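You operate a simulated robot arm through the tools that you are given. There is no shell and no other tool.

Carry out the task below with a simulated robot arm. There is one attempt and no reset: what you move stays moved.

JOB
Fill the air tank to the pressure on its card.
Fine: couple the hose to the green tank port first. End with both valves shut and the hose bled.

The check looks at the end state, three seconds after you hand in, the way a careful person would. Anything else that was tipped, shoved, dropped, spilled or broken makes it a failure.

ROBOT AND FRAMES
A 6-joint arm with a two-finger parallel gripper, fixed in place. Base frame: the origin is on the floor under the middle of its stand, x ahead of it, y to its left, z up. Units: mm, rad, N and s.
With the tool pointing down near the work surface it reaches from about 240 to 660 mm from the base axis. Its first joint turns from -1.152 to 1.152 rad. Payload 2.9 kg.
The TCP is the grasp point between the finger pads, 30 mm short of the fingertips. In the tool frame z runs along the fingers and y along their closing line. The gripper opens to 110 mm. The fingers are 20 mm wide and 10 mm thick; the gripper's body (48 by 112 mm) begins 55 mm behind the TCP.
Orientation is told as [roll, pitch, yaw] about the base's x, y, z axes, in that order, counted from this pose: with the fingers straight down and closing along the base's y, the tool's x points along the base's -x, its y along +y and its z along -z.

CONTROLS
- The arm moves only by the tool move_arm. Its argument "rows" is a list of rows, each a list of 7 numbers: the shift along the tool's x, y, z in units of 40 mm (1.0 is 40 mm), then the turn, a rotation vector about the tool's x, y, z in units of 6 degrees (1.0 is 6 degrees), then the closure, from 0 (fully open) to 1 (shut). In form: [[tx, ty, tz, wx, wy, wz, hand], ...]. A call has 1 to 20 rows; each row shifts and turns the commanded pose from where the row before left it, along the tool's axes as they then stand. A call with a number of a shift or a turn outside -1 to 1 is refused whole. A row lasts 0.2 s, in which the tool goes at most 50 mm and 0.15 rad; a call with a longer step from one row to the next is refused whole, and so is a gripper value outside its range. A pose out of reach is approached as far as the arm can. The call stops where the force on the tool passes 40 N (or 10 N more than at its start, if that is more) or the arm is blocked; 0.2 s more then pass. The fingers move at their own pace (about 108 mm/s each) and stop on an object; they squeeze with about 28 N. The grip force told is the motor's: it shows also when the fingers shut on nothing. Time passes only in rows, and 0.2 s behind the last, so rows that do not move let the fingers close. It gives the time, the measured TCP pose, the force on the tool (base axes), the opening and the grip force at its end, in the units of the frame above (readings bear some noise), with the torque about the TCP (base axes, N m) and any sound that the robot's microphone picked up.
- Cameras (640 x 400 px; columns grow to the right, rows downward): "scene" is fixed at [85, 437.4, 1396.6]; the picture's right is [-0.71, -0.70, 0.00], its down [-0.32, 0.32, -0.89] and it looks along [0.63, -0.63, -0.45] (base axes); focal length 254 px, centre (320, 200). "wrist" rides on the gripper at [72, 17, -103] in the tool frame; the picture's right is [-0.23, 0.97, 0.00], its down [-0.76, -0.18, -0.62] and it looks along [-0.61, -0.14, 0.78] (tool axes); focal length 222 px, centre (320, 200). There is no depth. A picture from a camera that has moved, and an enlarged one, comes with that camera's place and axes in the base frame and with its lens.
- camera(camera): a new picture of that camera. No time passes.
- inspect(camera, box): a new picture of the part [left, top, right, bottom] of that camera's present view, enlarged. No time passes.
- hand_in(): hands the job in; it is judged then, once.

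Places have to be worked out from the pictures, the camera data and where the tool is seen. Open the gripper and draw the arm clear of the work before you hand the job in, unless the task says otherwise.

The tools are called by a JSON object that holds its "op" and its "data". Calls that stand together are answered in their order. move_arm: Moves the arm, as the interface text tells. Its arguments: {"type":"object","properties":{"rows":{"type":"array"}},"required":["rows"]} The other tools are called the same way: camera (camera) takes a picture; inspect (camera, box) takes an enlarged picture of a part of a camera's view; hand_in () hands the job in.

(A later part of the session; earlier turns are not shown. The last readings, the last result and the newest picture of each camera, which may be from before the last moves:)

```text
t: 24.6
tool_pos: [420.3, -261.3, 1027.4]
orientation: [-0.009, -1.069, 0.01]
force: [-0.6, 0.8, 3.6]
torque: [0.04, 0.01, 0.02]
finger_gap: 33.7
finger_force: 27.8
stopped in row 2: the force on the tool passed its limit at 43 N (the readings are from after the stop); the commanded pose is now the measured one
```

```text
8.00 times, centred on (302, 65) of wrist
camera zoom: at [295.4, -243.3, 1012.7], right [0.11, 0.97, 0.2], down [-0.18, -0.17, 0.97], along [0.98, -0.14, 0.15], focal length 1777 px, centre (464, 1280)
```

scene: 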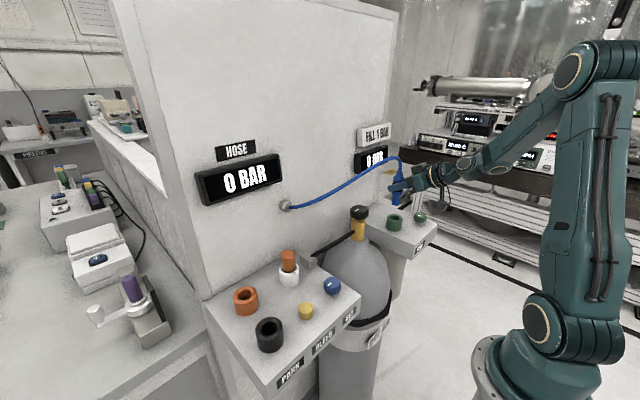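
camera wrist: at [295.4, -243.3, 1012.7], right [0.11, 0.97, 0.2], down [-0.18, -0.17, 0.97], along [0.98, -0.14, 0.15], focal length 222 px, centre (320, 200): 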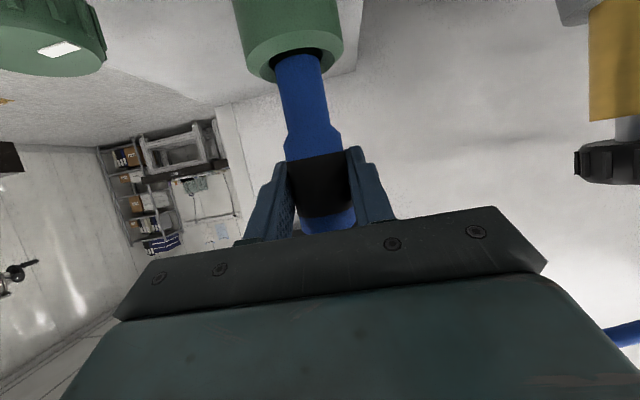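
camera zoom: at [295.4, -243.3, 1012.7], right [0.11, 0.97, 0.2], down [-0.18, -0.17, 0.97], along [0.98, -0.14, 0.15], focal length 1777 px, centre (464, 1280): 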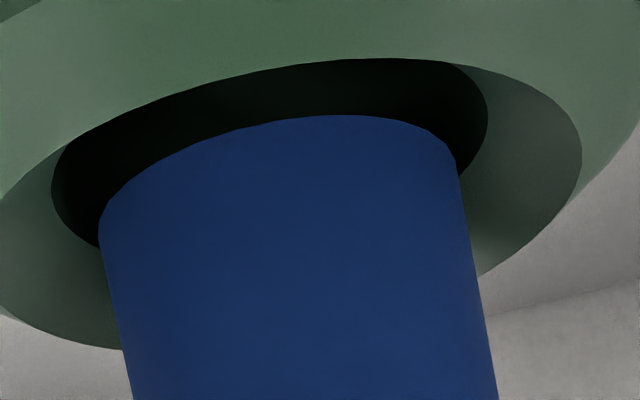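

The scene view puts the nose about 3.9 mm to its left, and with the wrist view that makes it roughly +4.7 mm in x and +0.4 mm in y off the bore axis. I'll back up 6 mm, restore the tilt and correct the offset.

{"op": "move_arm", "data": {"rows": [[-0.1315, 0, -0.072, 0, 0, 0, 1], [0.0415, -0.025, -0.0757, 0.043, 0.18, 0.12, 1], [0, 0, 0, 0, 0, 0, 1], [0, 0, 0, 0, 0, 0, 1]]}}

{"op": "inspect", "data": {"camera": "scene", "box": [387, 206, 403, 216]}}

{"op": "inspect", "data": {"camera": "wrist", "box": [250, 10, 350, 85]}}

```text
t: 25.6
tool_pos: [416.0, -261.6, 1031.8]
orientation: [0.009, -1.047, -0.018]
force: [-0.6, 0.9, -1.7]
torque: [0.01, 0.01, -0.01]
finger_gap: 33.9
finger_force: 27.7
```

```text
16.00 times, centred on (395, 211) of scene
camera zoom: at [85.0, 437.4, 1396.6], right [-0.71, -0.7, 0.0], down [-0.32, 0.32, -0.89], along [0.63, -0.63, -0.45], focal length 4062 px, centre (-880, 24)
```

zoom: 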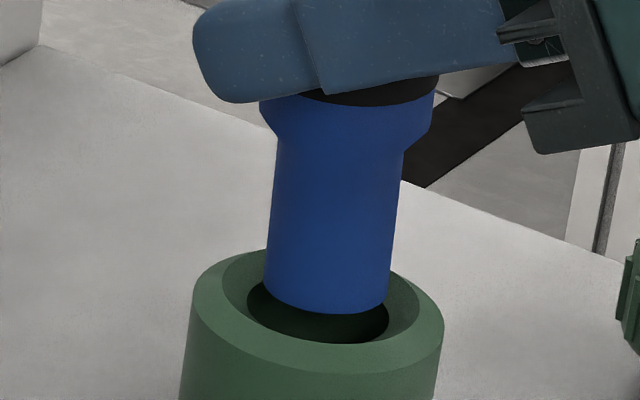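

```text
5.33 times, centred on (300, 48) of wrist
camera zoom: at [291.3, -243.0, 1020.6], right [0.12, 0.97, 0.2], down [-0.16, -0.18, 0.97], along [0.98, -0.15, 0.13], focal length 1185 px, centre (427, 1013)
```

zoom: 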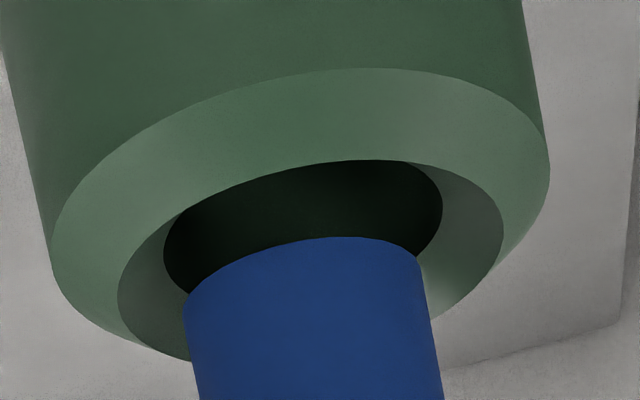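

The nose is now within about 1 mm in x and needs roughly +0.9 mm in y. I'll apply that and lower in 2.5 mm steps.

{"op": "move_arm", "data": {"rows": [[0, 0.022, 0, 0, 0, 0, 1], [0.0541, 0, 0.03125, 0, 0, 0, 1], [0.0541, 0, 0.03125, 0, 0, 0, 1], [0.0541, 0, 0.03125, 0, 0, 0, 1], [0.0541, 0, 0.03125, 0, 0, 0, 1], [0.0541, 0, 0.03125, 0, 0, 0, 1], [0.0541, 0, 0.03125, 0, 0, 0, 1], [0, 0, 0, 0, 0, 0, 1]]}}

{"op": "inspect", "data": {"camera": "scene", "box": [387, 206, 403, 216]}}

{"op": "inspect", "data": {"camera": "wrist", "box": [250, 10, 350, 85]}}

```text
t: 27.4
tool_pos: [415.9, -261.9, 1016.8]
orientation: [0.008, -1.046, -0.018]
force: [0.0, 0.2, -1.5]
torque: [0.02, 0.01, -0.02]
finger_gap: 33.8
finger_force: 27.8
```

```text
16.00 times, centred on (395, 211) of scene
camera zoom: at [85.0, 437.4, 1396.6], right [-0.71, -0.7, 0.0], down [-0.32, 0.32, -0.89], along [0.63, -0.63, -0.45], focal length 4062 px, centre (-880, 24)
```

zoom: 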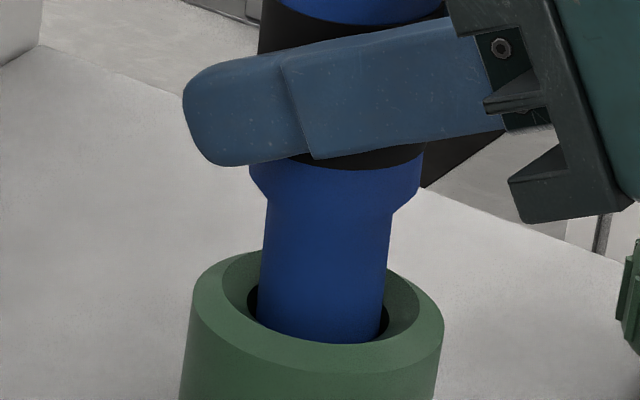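

```text
5.33 times, centred on (300, 48) of wrist
camera zoom: at [291.1, -242.1, 1006.3], right [0.12, 0.97, 0.2], down [-0.16, -0.18, 0.97], along [0.98, -0.15, 0.13], focal length 1185 px, centre (427, 1013)
```

zoom: 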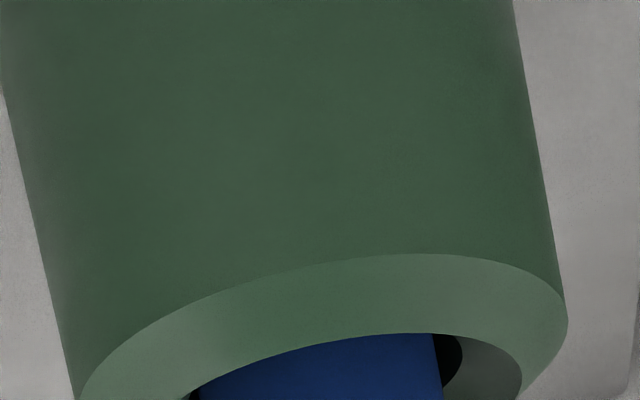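

The nose has entered the bore with no force. I'll keep descending slowly.

{"op": "move_arm", "data": {"rows": [[0.0541, 0, 0.03125, 0, 0, 0, 1], [0.0541, 0, 0.03125, 0, 0, 0, 1], [0.0541, 0, 0.03125, 0, 0, 0, 1], [0.0541, 0, 0.03125, 0, 0, 0, 1], [0.0541, 0, 0.03125, 0, 0, 0, 1], [0.0541, 0, 0.03125, 0, 0, 0, 1], [0.0541, 0, 0.03125, 0, 0, 0, 1], [0, 0, 0, 0, 0, 0, 1]]}}

{"op": "inspect", "data": {"camera": "scene", "box": [382, 190, 412, 235]}}

{"op": "camera", "data": {"camera": "wrist"}}

```text
t: 29.2
tool_pos: [415.5, -261.2, 999.7]
orientation: [0.009, -1.047, -0.018]
force: [0.3, 0.1, -0.6]
torque: [-0.02, 0.0, -0.02]
finger_gap: 33.5
finger_force: 28.2
```

```text
8.89 times, centred on (397, 212) of scene
camera zoom: at [85.0, 437.4, 1396.6], right [-0.71, -0.7, 0.0], down [-0.32, 0.32, -0.89], along [0.63, -0.63, -0.45], focal length 2257 px, centre (-364, 89)
```

zoom: 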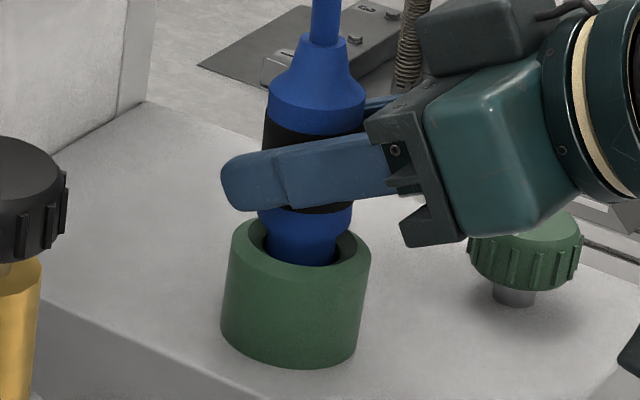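

```text
taken
camera wrist: at [290.9, -242.1, 988.1], right [0.12, 0.97, 0.2], down [-0.16, -0.18, 0.97], along [0.98, -0.15, 0.13], focal length 222 px, centre (320, 200)
```

wrist: 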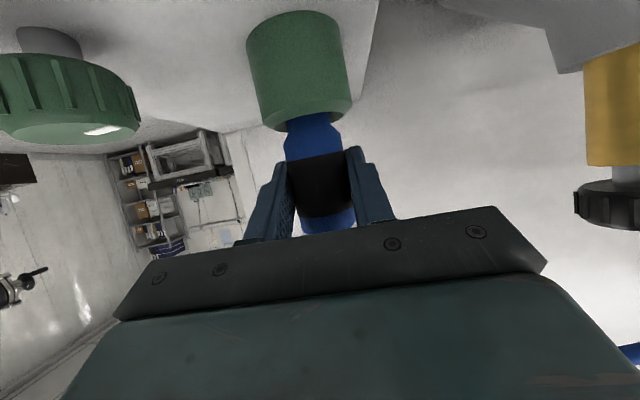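

The shoulder is nearing the port mouth, still with no force. I'll continue down in 2 mm steps to seat it.

{"op": "move_arm", "data": {"rows": [[0.0433, 0, 0.025, 0, 0, 0, 1], [0.0433, 0, 0.025, 0, 0, 0, 1], [0.0433, 0, 0.025, 0, 0, 0, 1], [0.0433, 0, 0.025, 0, 0, 0, 1], [0.0433, 0, 0.025, 0, 0, 0, 1], [0, 0, 0, 0, 0, 0, 1]]}}

{"op": "inspect", "data": {"camera": "scene", "box": [382, 190, 412, 235]}}

{"op": "camera", "data": {"camera": "wrist"}}

```text
t: 30.5
tool_pos: [417.1, -261.7, 994.5]
orientation: [0.005, -1.062, -0.012]
force: [-5.4, 1.9, 6.2]
torque: [0.13, 0.13, 0.01]
finger_gap: 33.7
finger_force: 28.3
stopped in row 6: the force on the tool passed its limit at 41 N (the readings are from after the stop); the commanded pose is now the measured one
```

```text
8.89 times, centred on (397, 212) of scene
camera zoom: at [84.8, 437.5, 1396.5], right [-0.71, -0.7, 0.0], down [-0.32, 0.32, -0.89], along [0.63, -0.63, -0.45], focal length 2257 px, centre (-364, 89)
```

zoom: 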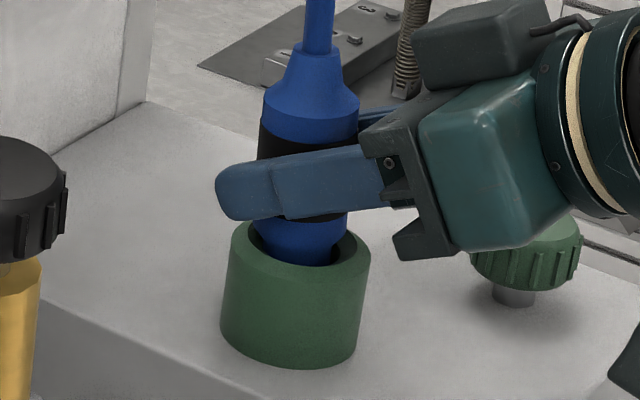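

```text
taken
camera wrist: at [292.6, -242.0, 981.6], right [0.12, 0.97, 0.2], down [-0.17, -0.18, 0.97], along [0.98, -0.15, 0.15], focal length 222 px, centre (320, 200)
```

wrist: 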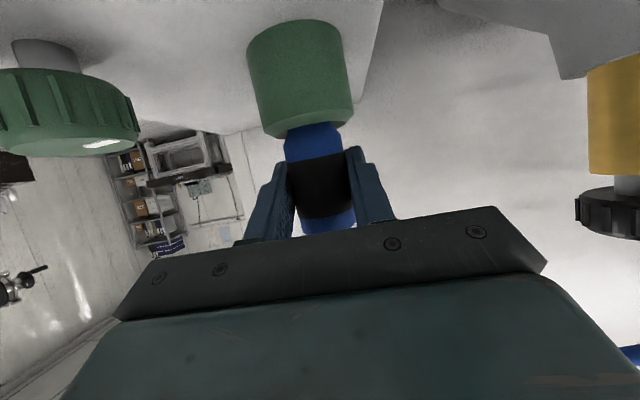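

The push stopped at about 41 N at z≈994, roughly 6 mm above the depth the connector had in the park socket, and the arm deflected slightly. I'll undo the deflection so the nose is centred and unloaded, then read the force.

{"op": "move_arm", "data": {"rows": [[-0.0133, 0, -0.053, 0, 0.143, 0, 1], [0, 0, 0, 0, 0, 0, 1], [0, 0, 0, 0, 0, 0, 1]]}}

{"op": "inspect", "data": {"camera": "scene", "box": [387, 200, 407, 215]}}

{"op": "inspect", "data": {"camera": "wrist", "box": [240, 90, 400, 190]}}

```text
t: 31.3
tool_pos: [415.6, -262.1, 996.4]
orientation: [0.005, -1.045, -0.014]
force: [1.3, 0.5, -2.4]
torque: [-0.06, -0.03, -0.02]
finger_gap: 33.8
finger_force: 27.7
```

```text
16.00 times, centred on (397, 208) of scene
camera zoom: at [85.1, 437.4, 1396.6], right [-0.71, -0.7, 0.0], down [-0.32, 0.32, -0.89], along [0.63, -0.63, -0.45], focal length 4062 px, centre (-912, 80)
```

zoom: 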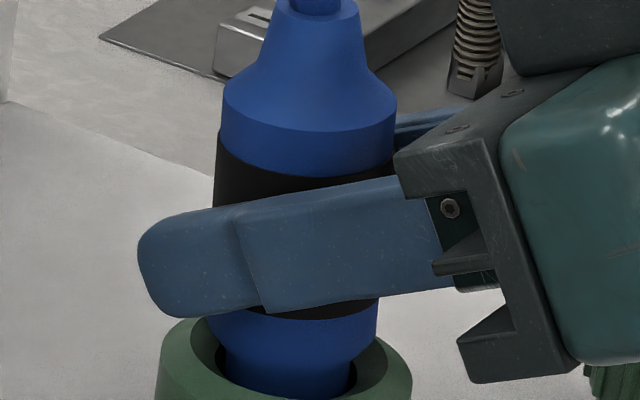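

```text
4.00 times, centred on (320, 140) of wrist
camera zoom: at [291.1, -242.0, 984.6], right [0.12, 0.97, 0.2], down [-0.16, -0.18, 0.97], along [0.98, -0.15, 0.13], focal length 888 px, centre (320, 440)
```

zoom: 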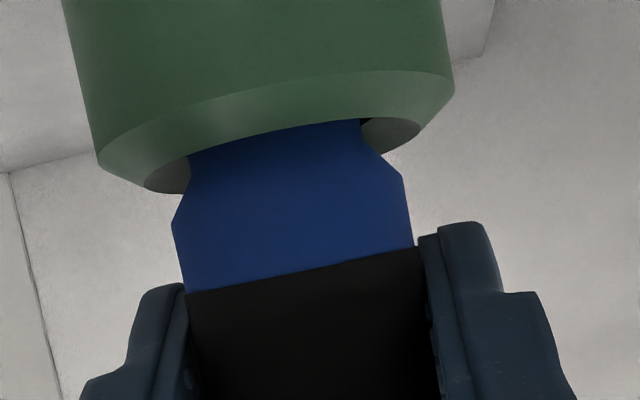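

It's well centred now (under 0.6 mm) and unloaded. I'll push down in 1 mm steps to feel whether this is the coupling resistance.

{"op": "move_arm", "data": {"rows": [[0.02165, 0, 0.0125, 0, 0, 0, 1], [0.02165, 0, 0.0125, 0, 0, 0, 1], [0.02165, 0, 0.0125, 0, 0, 0, 1], [0.02165, 0, 0.0125, 0, 0, 0, 1], [0.02165, 0, 0.0125, 0, 0, 0, 1], [0, 0, 0, 0, 0, 0, 1]]}}

{"op": "inspect", "data": {"camera": "scene", "box": [387, 200, 407, 215]}}

```text
t: 32.7
tool_pos: [417.5, -261.0, 994.8]
orientation: [-0.001, -1.057, -0.006]
force: [-5.9, 2.2, 37.6]
torque: [0.14, -0.1, 0.06]
finger_gap: 34.0
finger_force: 27.7
```

```text
16.00 times, centred on (397, 208) of scene
camera zoom: at [84.3, 437.8, 1396.5], right [-0.71, -0.7, 0.0], down [-0.32, 0.32, -0.89], along [0.63, -0.63, -0.45], focal length 4062 px, centre (-912, 80)
```

zoom: 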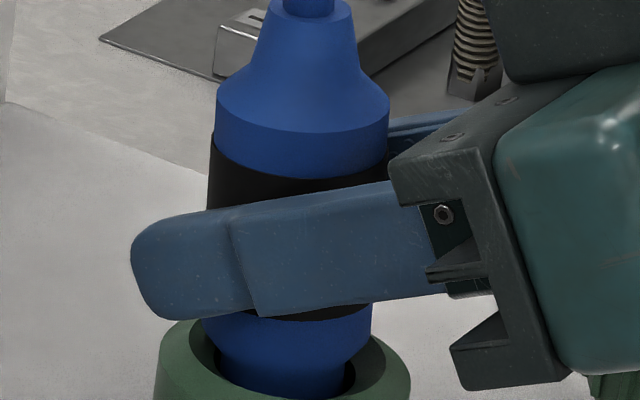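

It stopped firmly at z≈994.8, the same height the connector rested at in the park socket (994.3), so it has bottomed in the port. I'll unload the arm and check that the force drops.

{"op": "move_arm", "data": {"rows": [[-0.0325, 0, -0.01875, 0, 0, 0, 1], [-0.0325, 0, -0.01875, 0, 0, 0, 1], [0, 0, 0, 0, 0, 0, 1]]}}

{"op": "camera", "data": {"camera": "scene"}}

{"op": "inspect", "data": {"camera": "scene", "box": [380, 180, 420, 240]}}

```text
t: 33.5
tool_pos: [416.1, -260.7, 993.5]
orientation: [0.005, -1.049, -0.012]
force: [10.9, -1.8, 16.7]
torque: [-0.14, -0.98, -0.02]
finger_gap: 33.9
finger_force: 27.9
```

```text
taken
```

scene: 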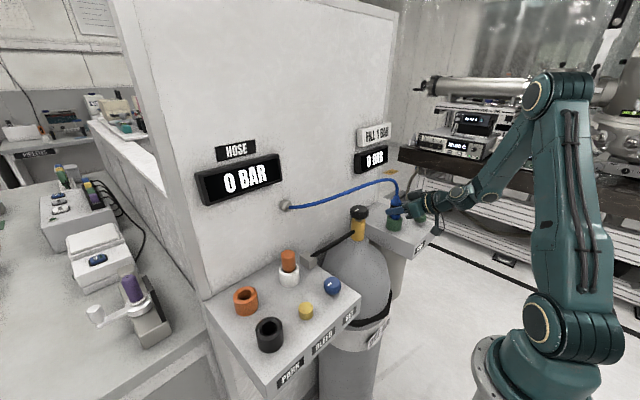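

```text
6.67 times, centred on (400, 210) of scene
camera zoom: at [85.1, 437.5, 1396.5], right [-0.71, -0.7, 0.0], down [-0.32, 0.32, -0.89], along [0.63, -0.63, -0.45], focal length 1693 px, centre (-213, 133)
```

zoom: 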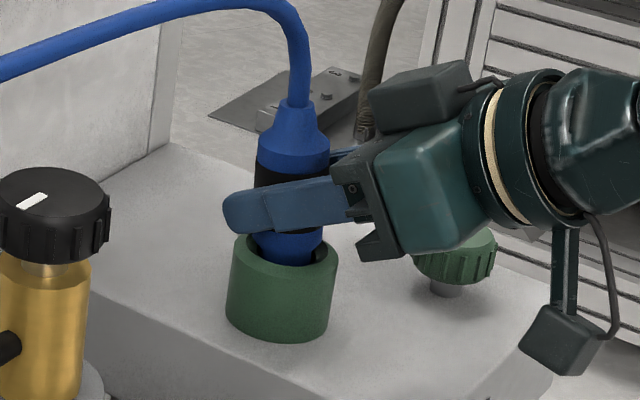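

The force has shifted although I commanded upward. I'll zoom in to see whether the connector sank further into the port.

{"op": "inspect", "data": {"camera": "scene", "box": [387, 200, 407, 215]}}

{"op": "inspect", "data": {"camera": "wrist", "box": [240, 90, 400, 190]}}

{"op": "camera", "data": {"camera": "wrist"}}

```text
16.00 times, centred on (397, 208) of scene
camera zoom: at [85.1, 437.5, 1396.5], right [-0.71, -0.7, 0.0], down [-0.32, 0.32, -0.89], along [0.63, -0.63, -0.45], focal length 4062 px, centre (-912, 80)
```

zoom: 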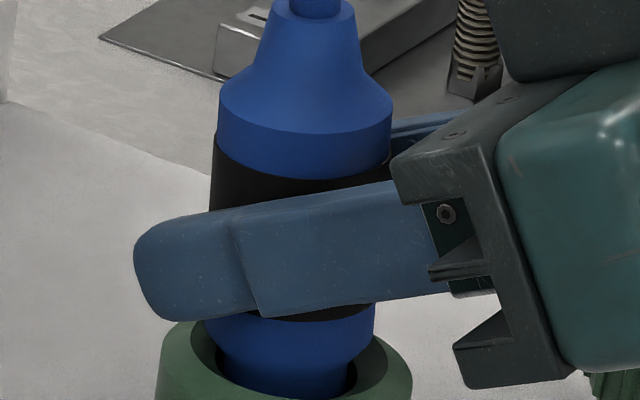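

```text
4.00 times, centred on (320, 140) of wrist
camera zoom: at [291.9, -242.0, 982.8], right [0.12, 0.97, 0.2], down [-0.16, -0.18, 0.97], along [0.98, -0.15, 0.14], focal length 888 px, centre (320, 440)
```

zoom: 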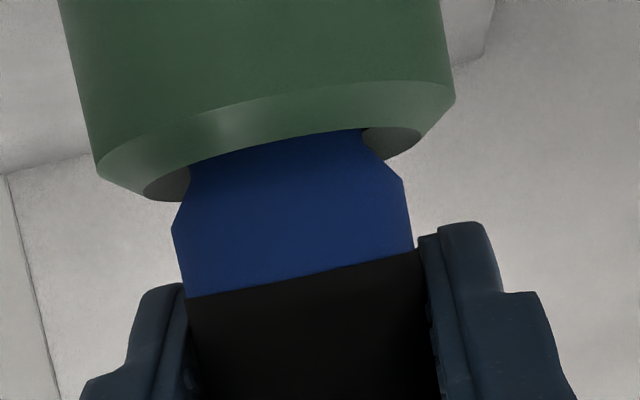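

```text
taken
camera wrist: at [291.9, -242.0, 982.8], right [0.12, 0.97, 0.2], down [-0.16, -0.18, 0.97], along [0.98, -0.15, 0.14], focal length 222 px, centre (320, 200)
```

wrist: 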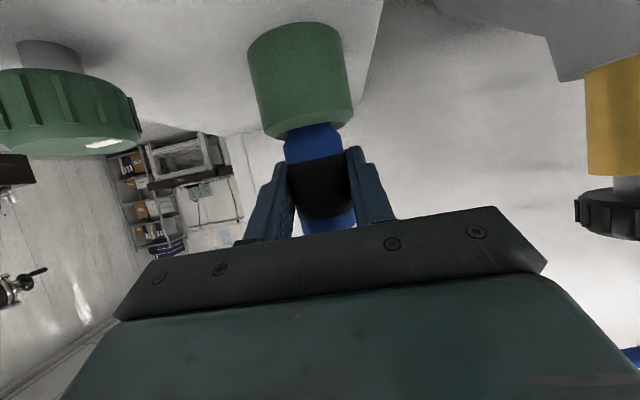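

The nose remains fully inserted and a side load has appeared, which may be the coupling engaging. I'll open the fingers partway and see whether the connector stays seated.

{"op": "move_arm", "data": {"rows": [[0, 0, 0, 0, 0, 0, 0.6], [0, 0, 0, 0, 0, 0, 0.5], [0, 0, 0, 0, 0, 0, 0.45], [0, 0, 0, 0, 0, 0, 0.45]]}}

{"op": "inspect", "data": {"camera": "scene", "box": [380, 180, 420, 240]}}

{"op": "camera", "data": {"camera": "wrist"}}

```text
t: 34.5
tool_pos: [416.0, -260.9, 992.6]
orientation: [0.002, -1.045, -0.014]
force: [0.8, 0.1, 0.3]
torque: [0.04, -0.01, 0.03]
finger_gap: 60.3
finger_force: 0.1
```

```text
6.67 times, centred on (400, 210) of scene
camera zoom: at [85.0, 437.4, 1396.6], right [-0.71, -0.7, 0.0], down [-0.32, 0.32, -0.89], along [0.63, -0.63, -0.45], focal length 1693 px, centre (-213, 133)
```

zoom: 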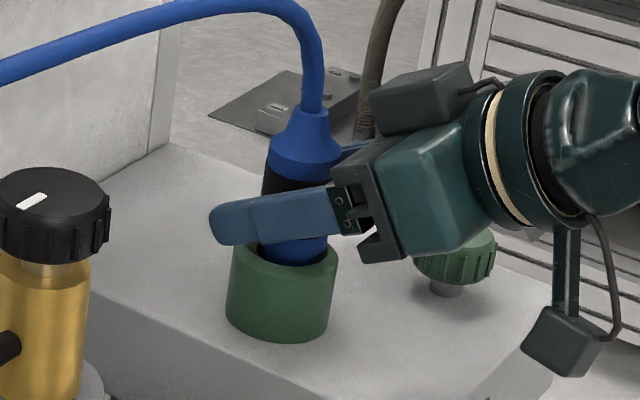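

```text
taken
camera wrist: at [291.0, -242.3, 982.3], right [0.12, 0.97, 0.2], down [-0.16, -0.18, 0.97], along [0.98, -0.15, 0.13], focal length 222 px, centre (320, 200)
```

wrist: 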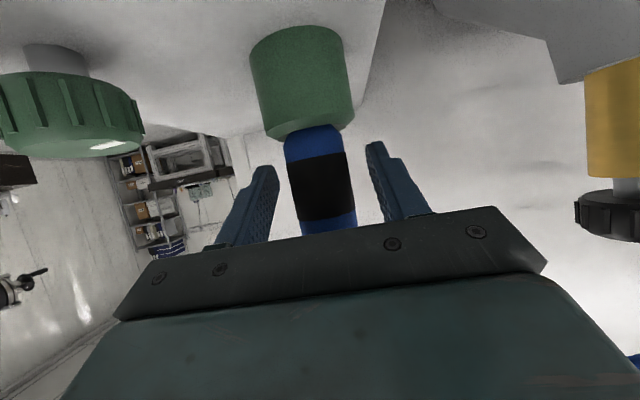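

The connector stayed in the port and settled a little. I'll zoom in to check how deep and straight it sits.

{"op": "inspect", "data": {"camera": "scene", "box": [387, 200, 407, 215]}}

{"op": "inspect", "data": {"camera": "wrist", "box": [240, 90, 400, 190]}}

```text
16.00 times, centred on (397, 208) of scene
camera zoom: at [85.0, 437.4, 1396.6], right [-0.71, -0.7, 0.0], down [-0.32, 0.32, -0.89], along [0.63, -0.63, -0.45], focal length 4062 px, centre (-912, 80)
```

zoom: 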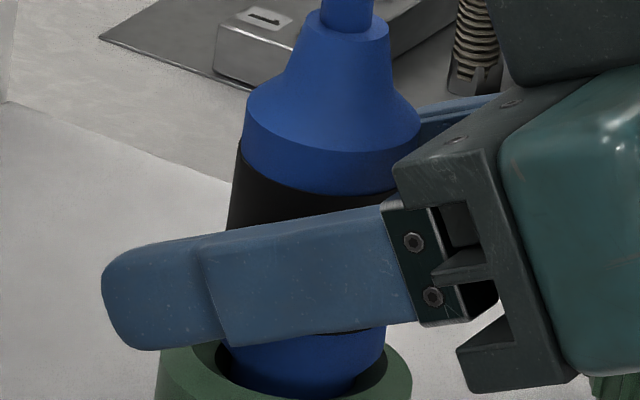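

```text
4.00 times, centred on (320, 140) of wrist
camera zoom: at [291.0, -242.3, 982.3], right [0.12, 0.97, 0.2], down [-0.16, -0.18, 0.97], along [0.98, -0.15, 0.13], focal length 888 px, centre (320, 440)
```

zoom: 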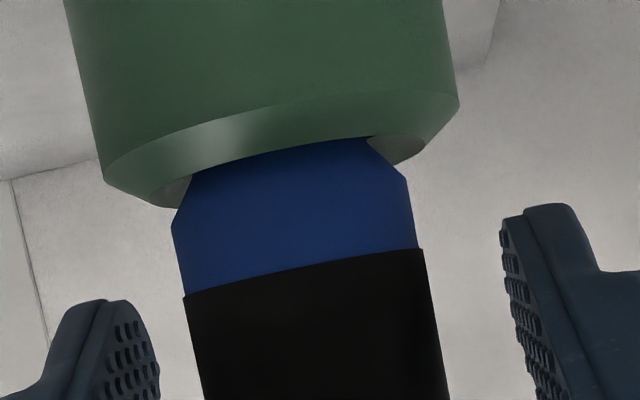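

The band bottom sits at z≈977, the same height it had in PARK, so the depth looks right and the connector is upright. To be sure it's fully seated I'll regrip it more centrally and press straight down moderately.

{"op": "move_arm", "data": {"rows": [[-0.097, 0, 0.118, 0, 0, 0, 0.45], [0, 0, 0, 0, 0, 0, 0.45], [0, 0, 0, 0, 0, 0, 1], [0, 0, 0, 0, 0, 0, 1], [0, 0, 0, 0, 0, 0, 1]]}}

{"op": "move_arm", "data": {"rows": [[0.02165, 0, 0.0125, 0, 0, 0, 1], [0.02165, 0, 0.0125, 0, 0, 0, 1], [0, 0, 0, 0, 0, 0, 1]]}}

{"op": "inspect", "data": {"camera": "scene", "box": [387, 200, 407, 215]}}

```text
t: 35.7
tool_pos: [421.7, -261.2, 994.7]
orientation: [0.003, -1.047, -0.013]
force: [1.6, 0.9, 0.2]
torque: [-0.02, -0.09, 0.02]
finger_gap: 33.9
finger_force: 28.1
```

```text
t: 36.5
tool_pos: [422.2, -261.0, 994.1]
orientation: [0.003, -1.05, -0.012]
force: [-9.8, 6.4, 25.8]
torque: [0.17, 0.78, -0.07]
finger_gap: 33.8
finger_force: 27.8
```

```text
16.00 times, centred on (397, 208) of scene
camera zoom: at [84.4, 437.8, 1396.5], right [-0.71, -0.7, 0.0], down [-0.32, 0.32, -0.89], along [0.63, -0.63, -0.45], focal length 4062 px, centre (-912, 80)
```

zoom: 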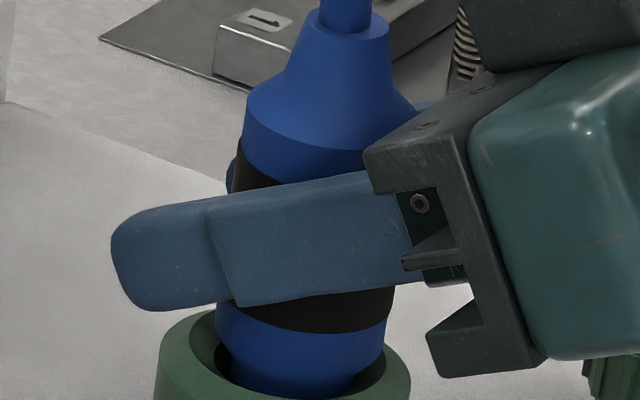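

It doesn't move under about 26 N, so it's bottomed. A gentle upward tug of a few mm will tell whether it's latched.

{"op": "move_arm", "data": {"rows": [[-0.0433, 0, -0.025, 0, 0, 0, 1], [-0.02165, 0, -0.0125, 0, 0, 0, 1], [-0.02165, 0, -0.0125, 0, 0, 0, 1], [0, 0, 0, 0, 0, 0, 1]]}}

{"op": "inspect", "data": {"camera": "scene", "box": [387, 200, 407, 215]}}

```text
t: 37.5
tool_pos: [421.7, -260.5, 994.7]
orientation: [0.005, -1.04, -0.015]
force: [9.8, -0.8, -8.4]
torque: [-0.09, -0.85, 0.02]
finger_gap: 33.9
finger_force: 27.2
```

```text
16.00 times, centred on (397, 208) of scene
camera zoom: at [85.4, 437.3, 1396.6], right [-0.71, -0.7, 0.0], down [-0.32, 0.32, -0.89], along [0.63, -0.63, -0.45], focal length 4062 px, centre (-912, 80)
```

zoom: 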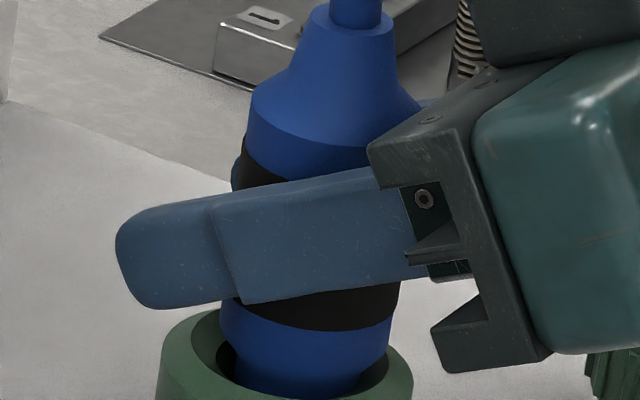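

The connector is being held: a 2 mm tug gives 8 N down and no movement. I'll tug slightly more to confirm.

{"op": "move_arm", "data": {"rows": [[-0.02165, 0, -0.0125, 0, 0, 0, 1], [-0.02165, 0, -0.0125, 0, 0, 0, 1], [0, 0, 0, 0, 0, 0, 1]]}}

{"op": "inspect", "data": {"camera": "scene", "box": [387, 200, 407, 215]}}

```text
t: 38.3
tool_pos: [420.6, -261.3, 999.8]
orientation: [0.003, -1.044, -0.014]
force: [0.7, 0.1, -1.4]
torque: [0.0, 0.01, 0.01]
finger_gap: 33.8
finger_force: 27.6
```

```text
16.00 times, centred on (397, 208) of scene
camera zoom: at [85.0, 437.4, 1396.6], right [-0.71, -0.7, 0.0], down [-0.32, 0.32, -0.89], along [0.63, -0.63, -0.45], focal length 4062 px, centre (-912, 80)
```

zoom: 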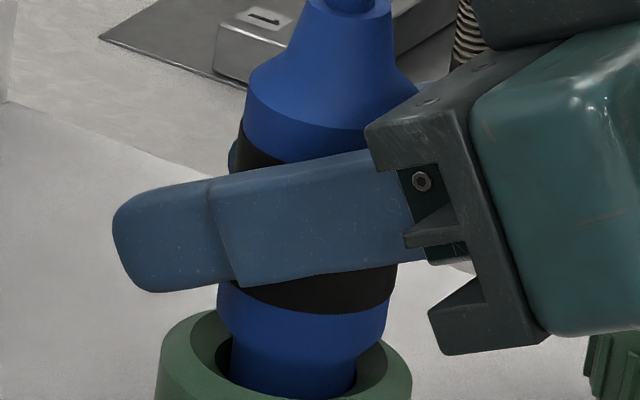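

It popped up about 5 mm, so this is only a light hold rather than a hard lock. I'll press it back down to the stop.

{"op": "move_arm", "data": {"rows": [[0.0325, 0, 0.01875, 0, 0, 0, 1], [0.0325, 0, 0.01875, 0, 0, 0, 1], [0.0325, 0, 0.01875, 0, 0, 0, 1], [0.0325, 0, 0.01875, 0, 0, 0, 1], [0, 0, 0, 0, 0, 0, 1]]}}

{"op": "inspect", "data": {"camera": "scene", "box": [387, 200, 407, 215]}}

{"op": "inspect", "data": {"camera": "wrist", "box": [240, 90, 400, 190]}}

```text
t: 39.5
tool_pos: [422.1, -260.6, 994.9]
orientation: [0.0, -1.049, -0.009]
force: [-13.3, 2.1, 22.0]
torque: [0.0, 0.83, -0.07]
finger_gap: 33.9
finger_force: 27.4
```

```text
16.00 times, centred on (397, 208) of scene
camera zoom: at [84.4, 437.7, 1396.5], right [-0.71, -0.7, 0.0], down [-0.32, 0.32, -0.89], along [0.63, -0.63, -0.45], focal length 4062 px, centre (-912, 80)
```

zoom: 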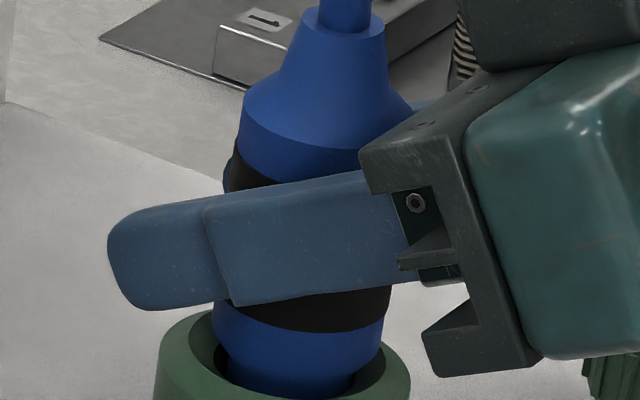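

```text
4.00 times, centred on (320, 140) of wrist
camera zoom: at [297.9, -242.3, 982.7], right [0.12, 0.97, 0.2], down [-0.16, -0.18, 0.97], along [0.98, -0.15, 0.14], focal length 888 px, centre (320, 440)
```

zoom: 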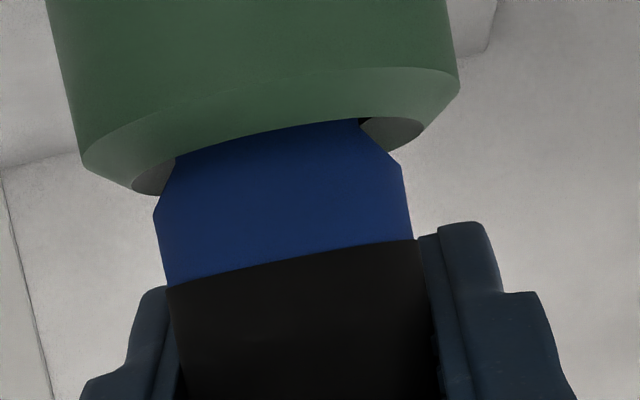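

There's a -13 N side load in x, so I'm pressing slightly toward the far side. I'll shift about 1.3 mm toward -x to relieve it and read again.

{"op": "move_arm", "data": {"rows": [[0.016, 0, -0.028, 0, 0, 0, 1], [0, 0, 0, 0, 0, 0, 1], [0, 0, 0, 0, 0, 0, 1]]}}

```text
t: 40.3
tool_pos: [421.7, -260.7, 993.7]
orientation: [0.003, -1.049, -0.01]
force: [14.3, -1.1, 15.2]
torque: [-0.2, -0.87, 0.08]
finger_gap: 34.0
finger_force: 27.9
```

Relieving the side load let it sink another 1.2 mm, so it had been binding. I'll go halfway back in x and press a bit further.

{"op": "move_arm", "data": {"rows": [[-0.0075, 0, 0.013, 0, 0, 0, 1], [0.02165, 0, 0.0125, 0, 0, 0, 1], [0.02165, 0, 0.0125, 0, 0, 0, 1], [0, 0, 0, 0, 0, 0, 1]]}}

{"op": "inspect", "data": {"camera": "wrist", "box": [240, 90, 400, 190]}}

```text
t: 41.3
tool_pos: [421.6, -260.7, 994.8]
orientation: [0.003, -1.052, -0.007]
force: [-7.2, -0.1, 37.9]
torque: [-0.18, 0.6, -0.02]
finger_gap: 33.7
finger_force: 28.0
```

```text
4.00 times, centred on (320, 140) of wrist
camera zoom: at [297.2, -242.1, 982.1], right [0.12, 0.97, 0.2], down [-0.17, -0.18, 0.97], along [0.98, -0.15, 0.14], focal length 888 px, centre (320, 440)
```

zoom: 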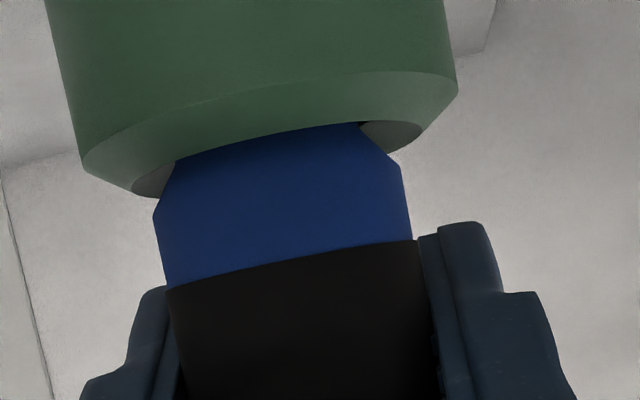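

It's rigid again at z≈994.8 under 38 N, the same depth as in PARK, so I take it as fully seated. I'll unload and open the fingers.

{"op": "move_arm", "data": {"rows": [[-0.03, 0, -0.0175, 0, 0, 0, 1], [-0.03, 0, -0.0175, 0, 0, 0, 1], [0, 0, 0, 0, 0, 0, 1], [0, 0, 0, 0, 0, 0, 0.6], [0, 0, 0, 0, 0, 0, 0.5], [0, 0, 0, 0, 0, 0, 0.45], [0, 0, 0, 0, 0, 0, 0.45]]}}

{"op": "inspect", "data": {"camera": "scene", "box": [387, 200, 407, 215]}}

{"op": "inspect", "data": {"camera": "wrist", "box": [240, 90, 400, 190]}}

```text
t: 42.9
tool_pos: [420.7, -260.9, 994.1]
orientation: [0.005, -1.045, -0.012]
force: [0.1, 0.2, -0.4]
torque: [0.02, 0.0, 0.0]
finger_gap: 60.5
finger_force: 0.0
```

```text
16.00 times, centred on (397, 208) of scene
camera zoom: at [85.0, 437.4, 1396.6], right [-0.71, -0.7, 0.0], down [-0.32, 0.32, -0.89], along [0.63, -0.63, -0.45], focal length 4062 px, centre (-912, 80)
```

zoom: 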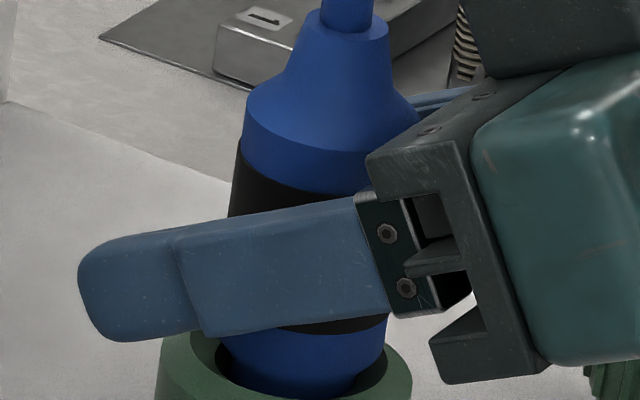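

```text
4.00 times, centred on (320, 140) of wrist
camera zoom: at [296.3, -241.9, 982.3], right [0.12, 0.97, 0.2], down [-0.16, -0.18, 0.97], along [0.98, -0.15, 0.13], focal length 888 px, centre (320, 440)
```

zoom: 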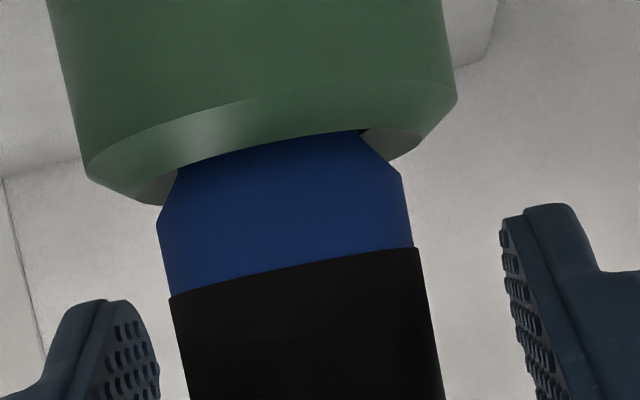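

The connector rests in exactly the same pose as after the first release, seated and steady. I'll open fully and back the gripper off along its axis, then go up clear of the hose.

{"op": "move_arm", "data": {"rows": [[0, 0, 0, 0, 0, 0, 0.2], [0, 0, 0, 0, 0, 0, 0], [0, 0, -0.4, 0, 0, 0, 0], [0, 0, -0.5, 0, 0, 0, 0], [0, 0, -0.5, 0, 0, 0, 0], [-0.3, 0, -0.25, 0, 0, 0, 0], [-0.5, 0, -0.2, 0, 0, 0, 0], [-0.6, 0, -0.2, 0, 0, 0, 0], [-0.6, 0, -0.2, 0, 0, 0, 0], [0, 0, 0, 0, 0, 0, 0]]}}

{"op": "camera", "data": {"camera": "scene"}}

{"op": "camera", "data": {"camera": "wrist"}}

```text
t: 45.1
tool_pos: [382.2, -261.7, 1109.4]
orientation: [0.002, -1.043, -0.012]
force: [-0.4, -0.4, -0.3]
torque: [0.0, -0.02, -0.02]
finger_gap: 110.0
finger_force: 0.1
```

```text
taken
```

scene: 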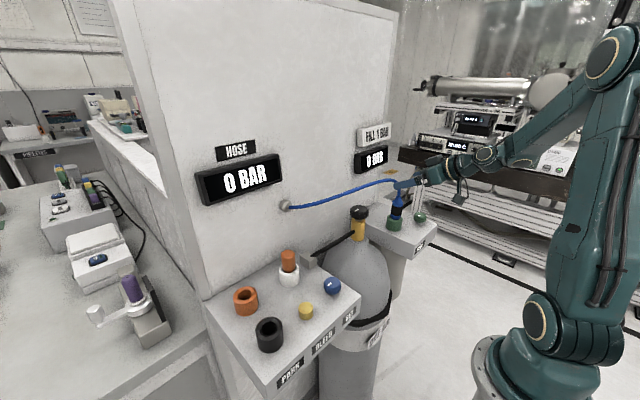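

```text
taken
camera wrist: at [257.4, -242.7, 1097.5], right [0.12, 0.97, 0.2], down [-0.16, -0.18, 0.97], along [0.98, -0.15, 0.13], focal length 222 px, centre (320, 200)
```

wrist: 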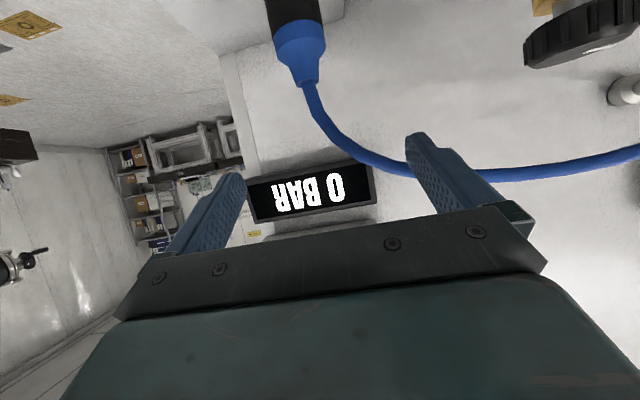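

The arm is clear of the connector and the hose arcs from the port to the wall. I'll back off further, bring the gripper upright again and look at the hose route near the bottle valve.

{"op": "move_arm", "data": {"rows": [[-0.525, 0, -0.59, 0, 0, 0, 0], [-0.525, 0, -0.59, 0, 0, 0, 0], [0, 0.405, 0, 0, 1, 0, 0], [0, 0.405, 0, 0, 1, 0, 0], [0, 0.405, 0, 0, 1, 0, 0], [0, 0.405, 0, 0, 1, 0, 0], [0, 0.405, 0, 0, 1, 0, 0], [0, 0.405, 0, 0, 1, 0, 0], [0, 0.405, 0, 0, 1, 0, 0], [0, 0.405, 0, 0, 1, 0, 0], [0, 0.405, 0, 0, 1, 0, 0], [0, 0.405, 0, 0, 1, 0, 0], [0.52, 0, -0.667, 0, 0, 0, 0], [0.52, 0, -0.667, 0, 0, 0, 0], [0.52, 0, -0.667, 0, 0, 0, 0], [0, 0, 0, 0, 0, 0, 0]]}}

{"op": "camera", "data": {"camera": "wrist"}}

{"op": "inspect", "data": {"camera": "wrist", "box": [200, 80, 440, 230]}}

{"op": "inspect", "data": {"camera": "scene", "box": [270, 120, 450, 260]}}

```text
t: 48.5
tool_pos: [301.8, -98.1, 1247.3]
orientation: [0.001, 0.002, -0.008]
force: [0.6, -0.7, 1.0]
torque: [-0.02, -0.02, 0.01]
finger_gap: 110.2
finger_force: 0.1
```

```text
taken
camera wrist: at [231.0, -80.4, 1350.8], right [0.24, 0.97, 0.0], down [0.76, -0.19, 0.62], along [0.6, -0.15, -0.78], focal length 222 px, centre (320, 200)
```

wrist: 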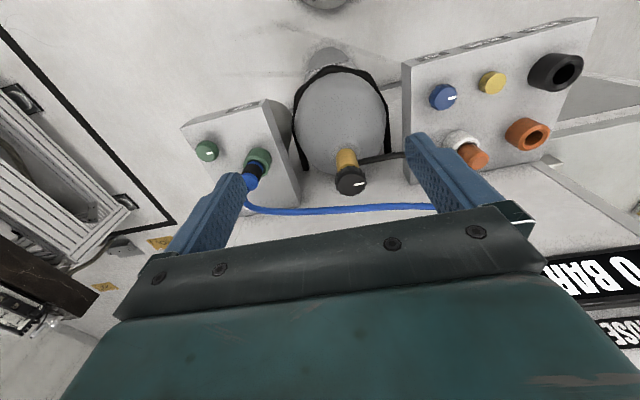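

```text
2.67 times, centred on (320, 155) of wrist
camera zoom: at [231.0, -80.4, 1350.8], right [0.24, 0.97, 0.0], down [0.76, -0.19, 0.62], along [0.6, -0.15, -0.78], focal length 592 px, centre (320, 320)
```

zoom: 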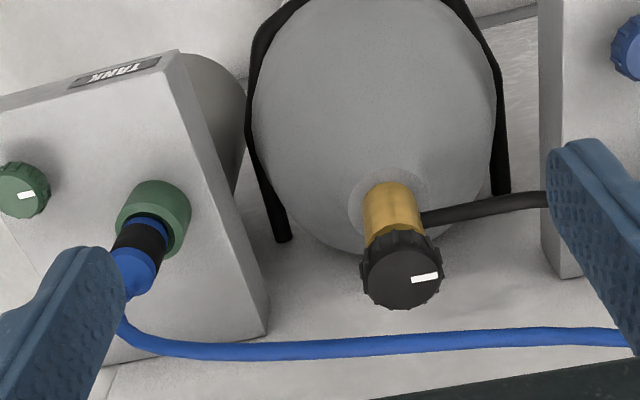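

```text
2.86 times, centred on (360, 190) of scene
camera zoom: at [85.0, 437.4, 1396.6], right [-0.71, -0.7, 0.0], down [-0.32, 0.32, -0.89], along [0.63, -0.63, -0.45], focal length 726 px, centre (206, 229)
```

zoom: 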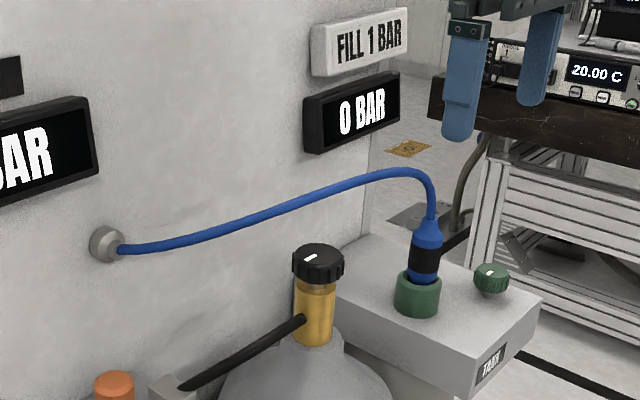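

The hose crosses almost directly above the bottle knob, at about (439, -88, 1116), so coming straight down there would foul it. I'll reach the knob from the front, below the hose, with the gripper yawed -40° and pitched 54°, and set that orientation up high first.

{"op": "move_arm", "data": {"rows": [[-0.583, 0.683, 0, 0, 0, 0, 0.345], [-0.583, 0.683, 0, 0, 0, 0, 0.345], [-0.583, 0.683, 0, 0, 0, 0, 0.345], [0, 0, 0, 0, 0, 1, 0.345], [0, 0, 0, 0, 0, 1, 0.345], [0, 0, 0, 0, 0, 1, 0.345], [0, 0, 0, 0, 0, 1, 0.345], [0, 0, 0, 0, 0, 1, 0.345], [0, 0, 0, 0, 0, 1, 0.345], [0, 0, 0, 0, 0, 0.667, 0.345], [0, 0, 0, 0, -1, 0, 0.345], [0, 0, 0, 0, -1, 0, 0.345], [0, 0, 0, 0, -1, 0, 0.345], [0, 0, 0, 0, -1, 0, 0.345], [0, 0, 0, 0, -1, 0, 0.345], [0, 0, 0, 0, -1, 0, 0.345], [0, 0, 0, 0, -1, 0, 0.345], [0, 0, 0, 0, -1, 0, 0.345], [0, 0, 0, 0, -1, 0, 0.345], [0, 0, 0, 0, 0, 0, 0.345]]}}

{"op": "camera", "data": {"camera": "wrist"}}

{"op": "camera", "data": {"camera": "scene"}}

```text
t: 52.7
tool_pos: [378.3, -14.4, 1248.1]
orientation: [0.02, -0.886, -0.725]
force: [-1.1, 0.4, -0.1]
torque: [0.02, 0.01, -0.03]
finger_gap: 72.3
finger_force: 0.1
out of reach, approached as far as the arm can: row 11
```

```text
taken
camera wrist: at [294.6, 80.2, 1256.6], right [0.74, 0.65, 0.19], down [-0.13, -0.14, 0.98], along [0.66, -0.75, -0.03], focal length 222 px, centre (320, 200)
```

wrist: 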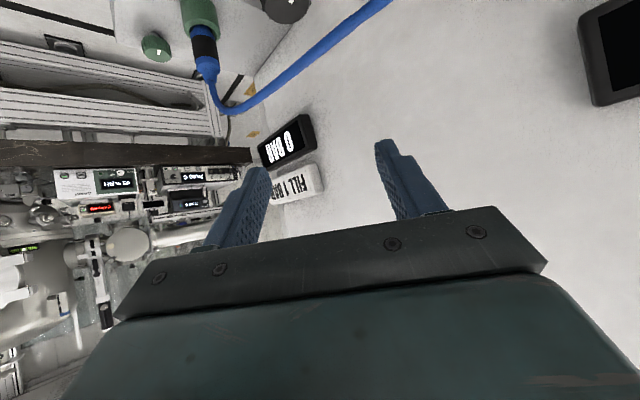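

```text
taken
```

scene: 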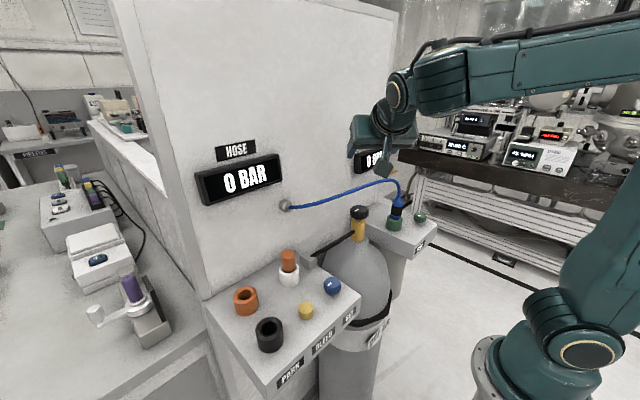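

The orientation is close to plan (pitch 51°, yaw -41.5°) and the hose is well in front of the fingers. I'll descend vertically in two stages.

{"op": "move_arm", "data": {"rows": [[0.5785, 0, 0.4718, 0, 0, 0, 0.345], [0.5785, 0, 0.4718, 0, 0, 0, 0.345], [0.5785, 0, 0.4718, 0, 0, 0, 0.345], [0.5785, 0, 0.4718, 0, 0, 0, 0.345], [0, 0, 0, 0, 0, 0, 0.345]]}}

{"op": "camera", "data": {"camera": "wrist"}}

{"op": "camera", "data": {"camera": "scene"}}

```text
t: 53.9
tool_pos: [380.9, -12.9, 1128.1]
orientation: [0.02, -0.886, -0.723]
force: [0.2, -0.4, -0.5]
torque: [-0.02, -0.01, 0.04]
finger_gap: 72.2
finger_force: 0.1
```

```text
taken
camera wrist: at [297.3, 81.2, 1137.6], right [0.74, 0.65, 0.19], down [-0.12, -0.14, 0.98], along [0.66, -0.75, -0.03], focal length 222 px, centre (320, 200)
```

wrist: 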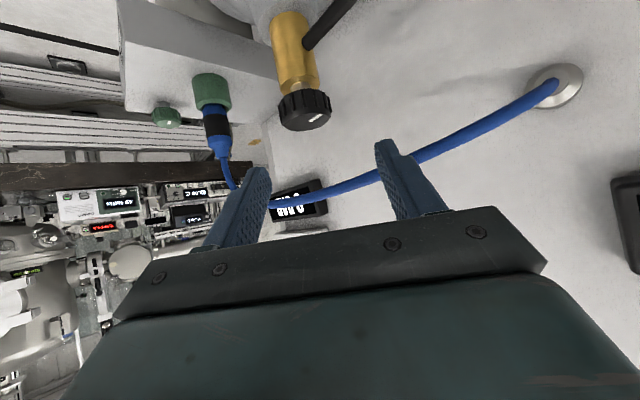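

```text
taken
```

scene: 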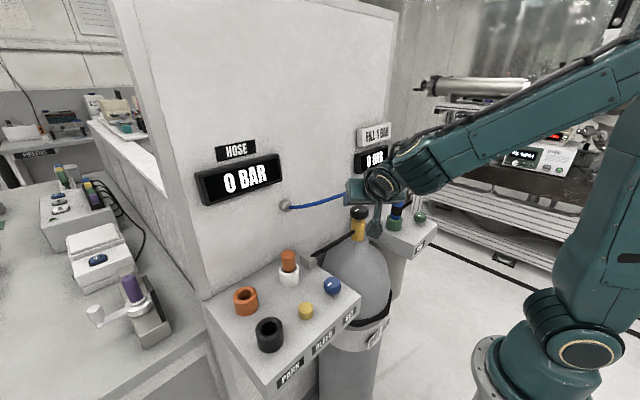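

The knob is visible and consistent with about (445, -78), and the hose stays behind and above. I'll continue down to knob height.

{"op": "move_arm", "data": {"rows": [[0.5785, 0, 0.4718, 0, 0, 0, 0.345], [0.5785, 0, 0.4718, 0, 0, 0, 0.345], [0.5785, 0, 0.4718, 0, 0, 0, 0.345], [0, 0, 0, 0, 0, 0, 0.345]]}}

{"op": "camera", "data": {"camera": "wrist"}}

{"op": "camera", "data": {"camera": "scene"}}

```text
t: 54.9
tool_pos: [379.5, -14.7, 1037.4]
orientation: [0.021, -0.885, -0.723]
force: [0.0, 0.2, -0.1]
torque: [0.01, 0.0, 0.0]
finger_gap: 72.2
finger_force: 0.2
```

```text
taken
camera wrist: at [296.3, 80.7, 1047.3], right [0.74, 0.65, 0.19], down [-0.12, -0.14, 0.98], along [0.66, -0.75, -0.03], focal length 222 px, centre (320, 200)
```

wrist: 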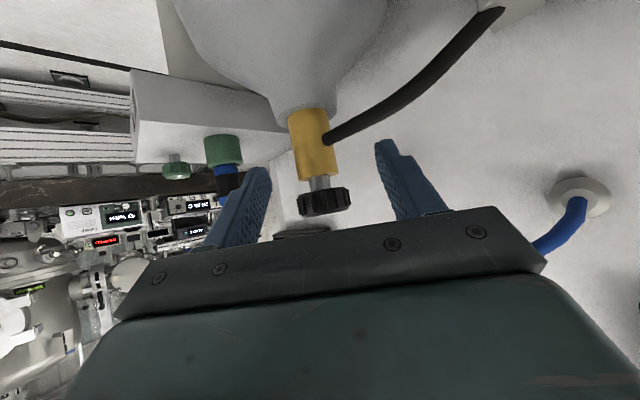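

```text
taken
```

scene: 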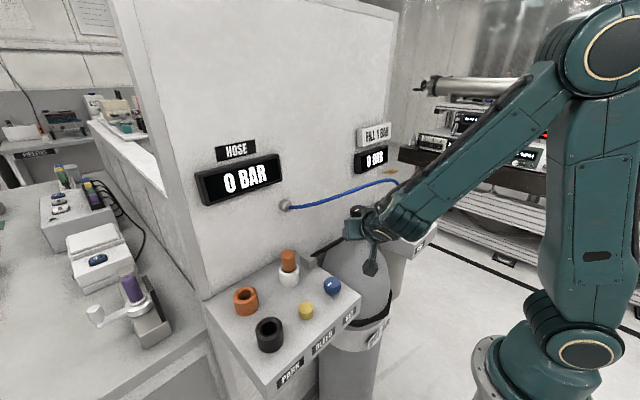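

The knob is centred at about (444, -78) with z 1031–1055, roughly 4 mm to one side of my approach line. I'll advance horizontally most of the way with that correction.

{"op": "move_arm", "data": {"rows": [[-0.296, -0.025, 0.323, 0, 0, 0, 0.345], [-0.296, -0.025, 0.323, 0, 0, 0, 0.345], [-0.296, -0.025, 0.323, 0, 0, 0, 0.345], [-0.296, -0.025, 0.323, 0, 0, 0, 0.345], [0, 0, 0, 0, 0, 0, 0.345]]}}

{"op": "camera", "data": {"camera": "wrist"}}

{"op": "inspect", "data": {"camera": "scene", "box": [320, 150, 420, 260]}}

```text
t: 56.1
tool_pos: [429.5, -62.0, 1043.1]
orientation: [0.02, -0.887, -0.721]
force: [0.6, 0.3, 0.7]
torque: [-0.01, 0.01, 0.01]
finger_gap: 72.1
finger_force: 0.0
```

```text
taken
camera wrist: at [346.8, 32.9, 1051.3], right [0.74, 0.65, 0.19], down [-0.12, -0.14, 0.98], along [0.66, -0.75, -0.03], focal length 222 px, centre (320, 200)
```

wrist: 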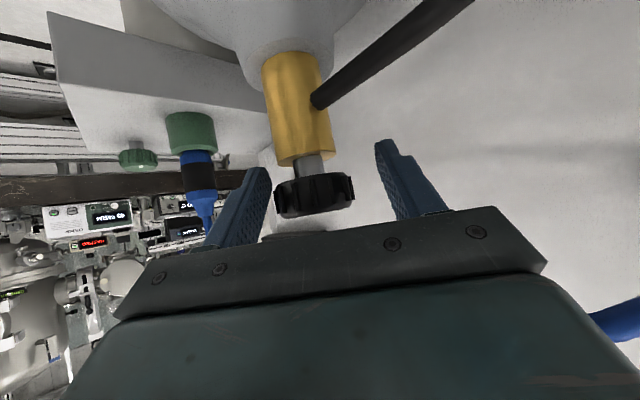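

```text
3.64 times, centred on (370, 205) of scene
camera zoom: at [85.0, 437.4, 1396.6], right [-0.71, -0.7, 0.0], down [-0.32, 0.32, -0.89], along [0.63, -0.63, -0.45], focal length 923 px, centre (138, 182)
```

zoom: 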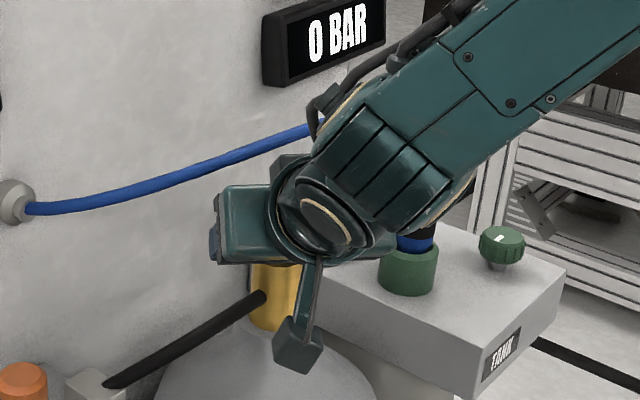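

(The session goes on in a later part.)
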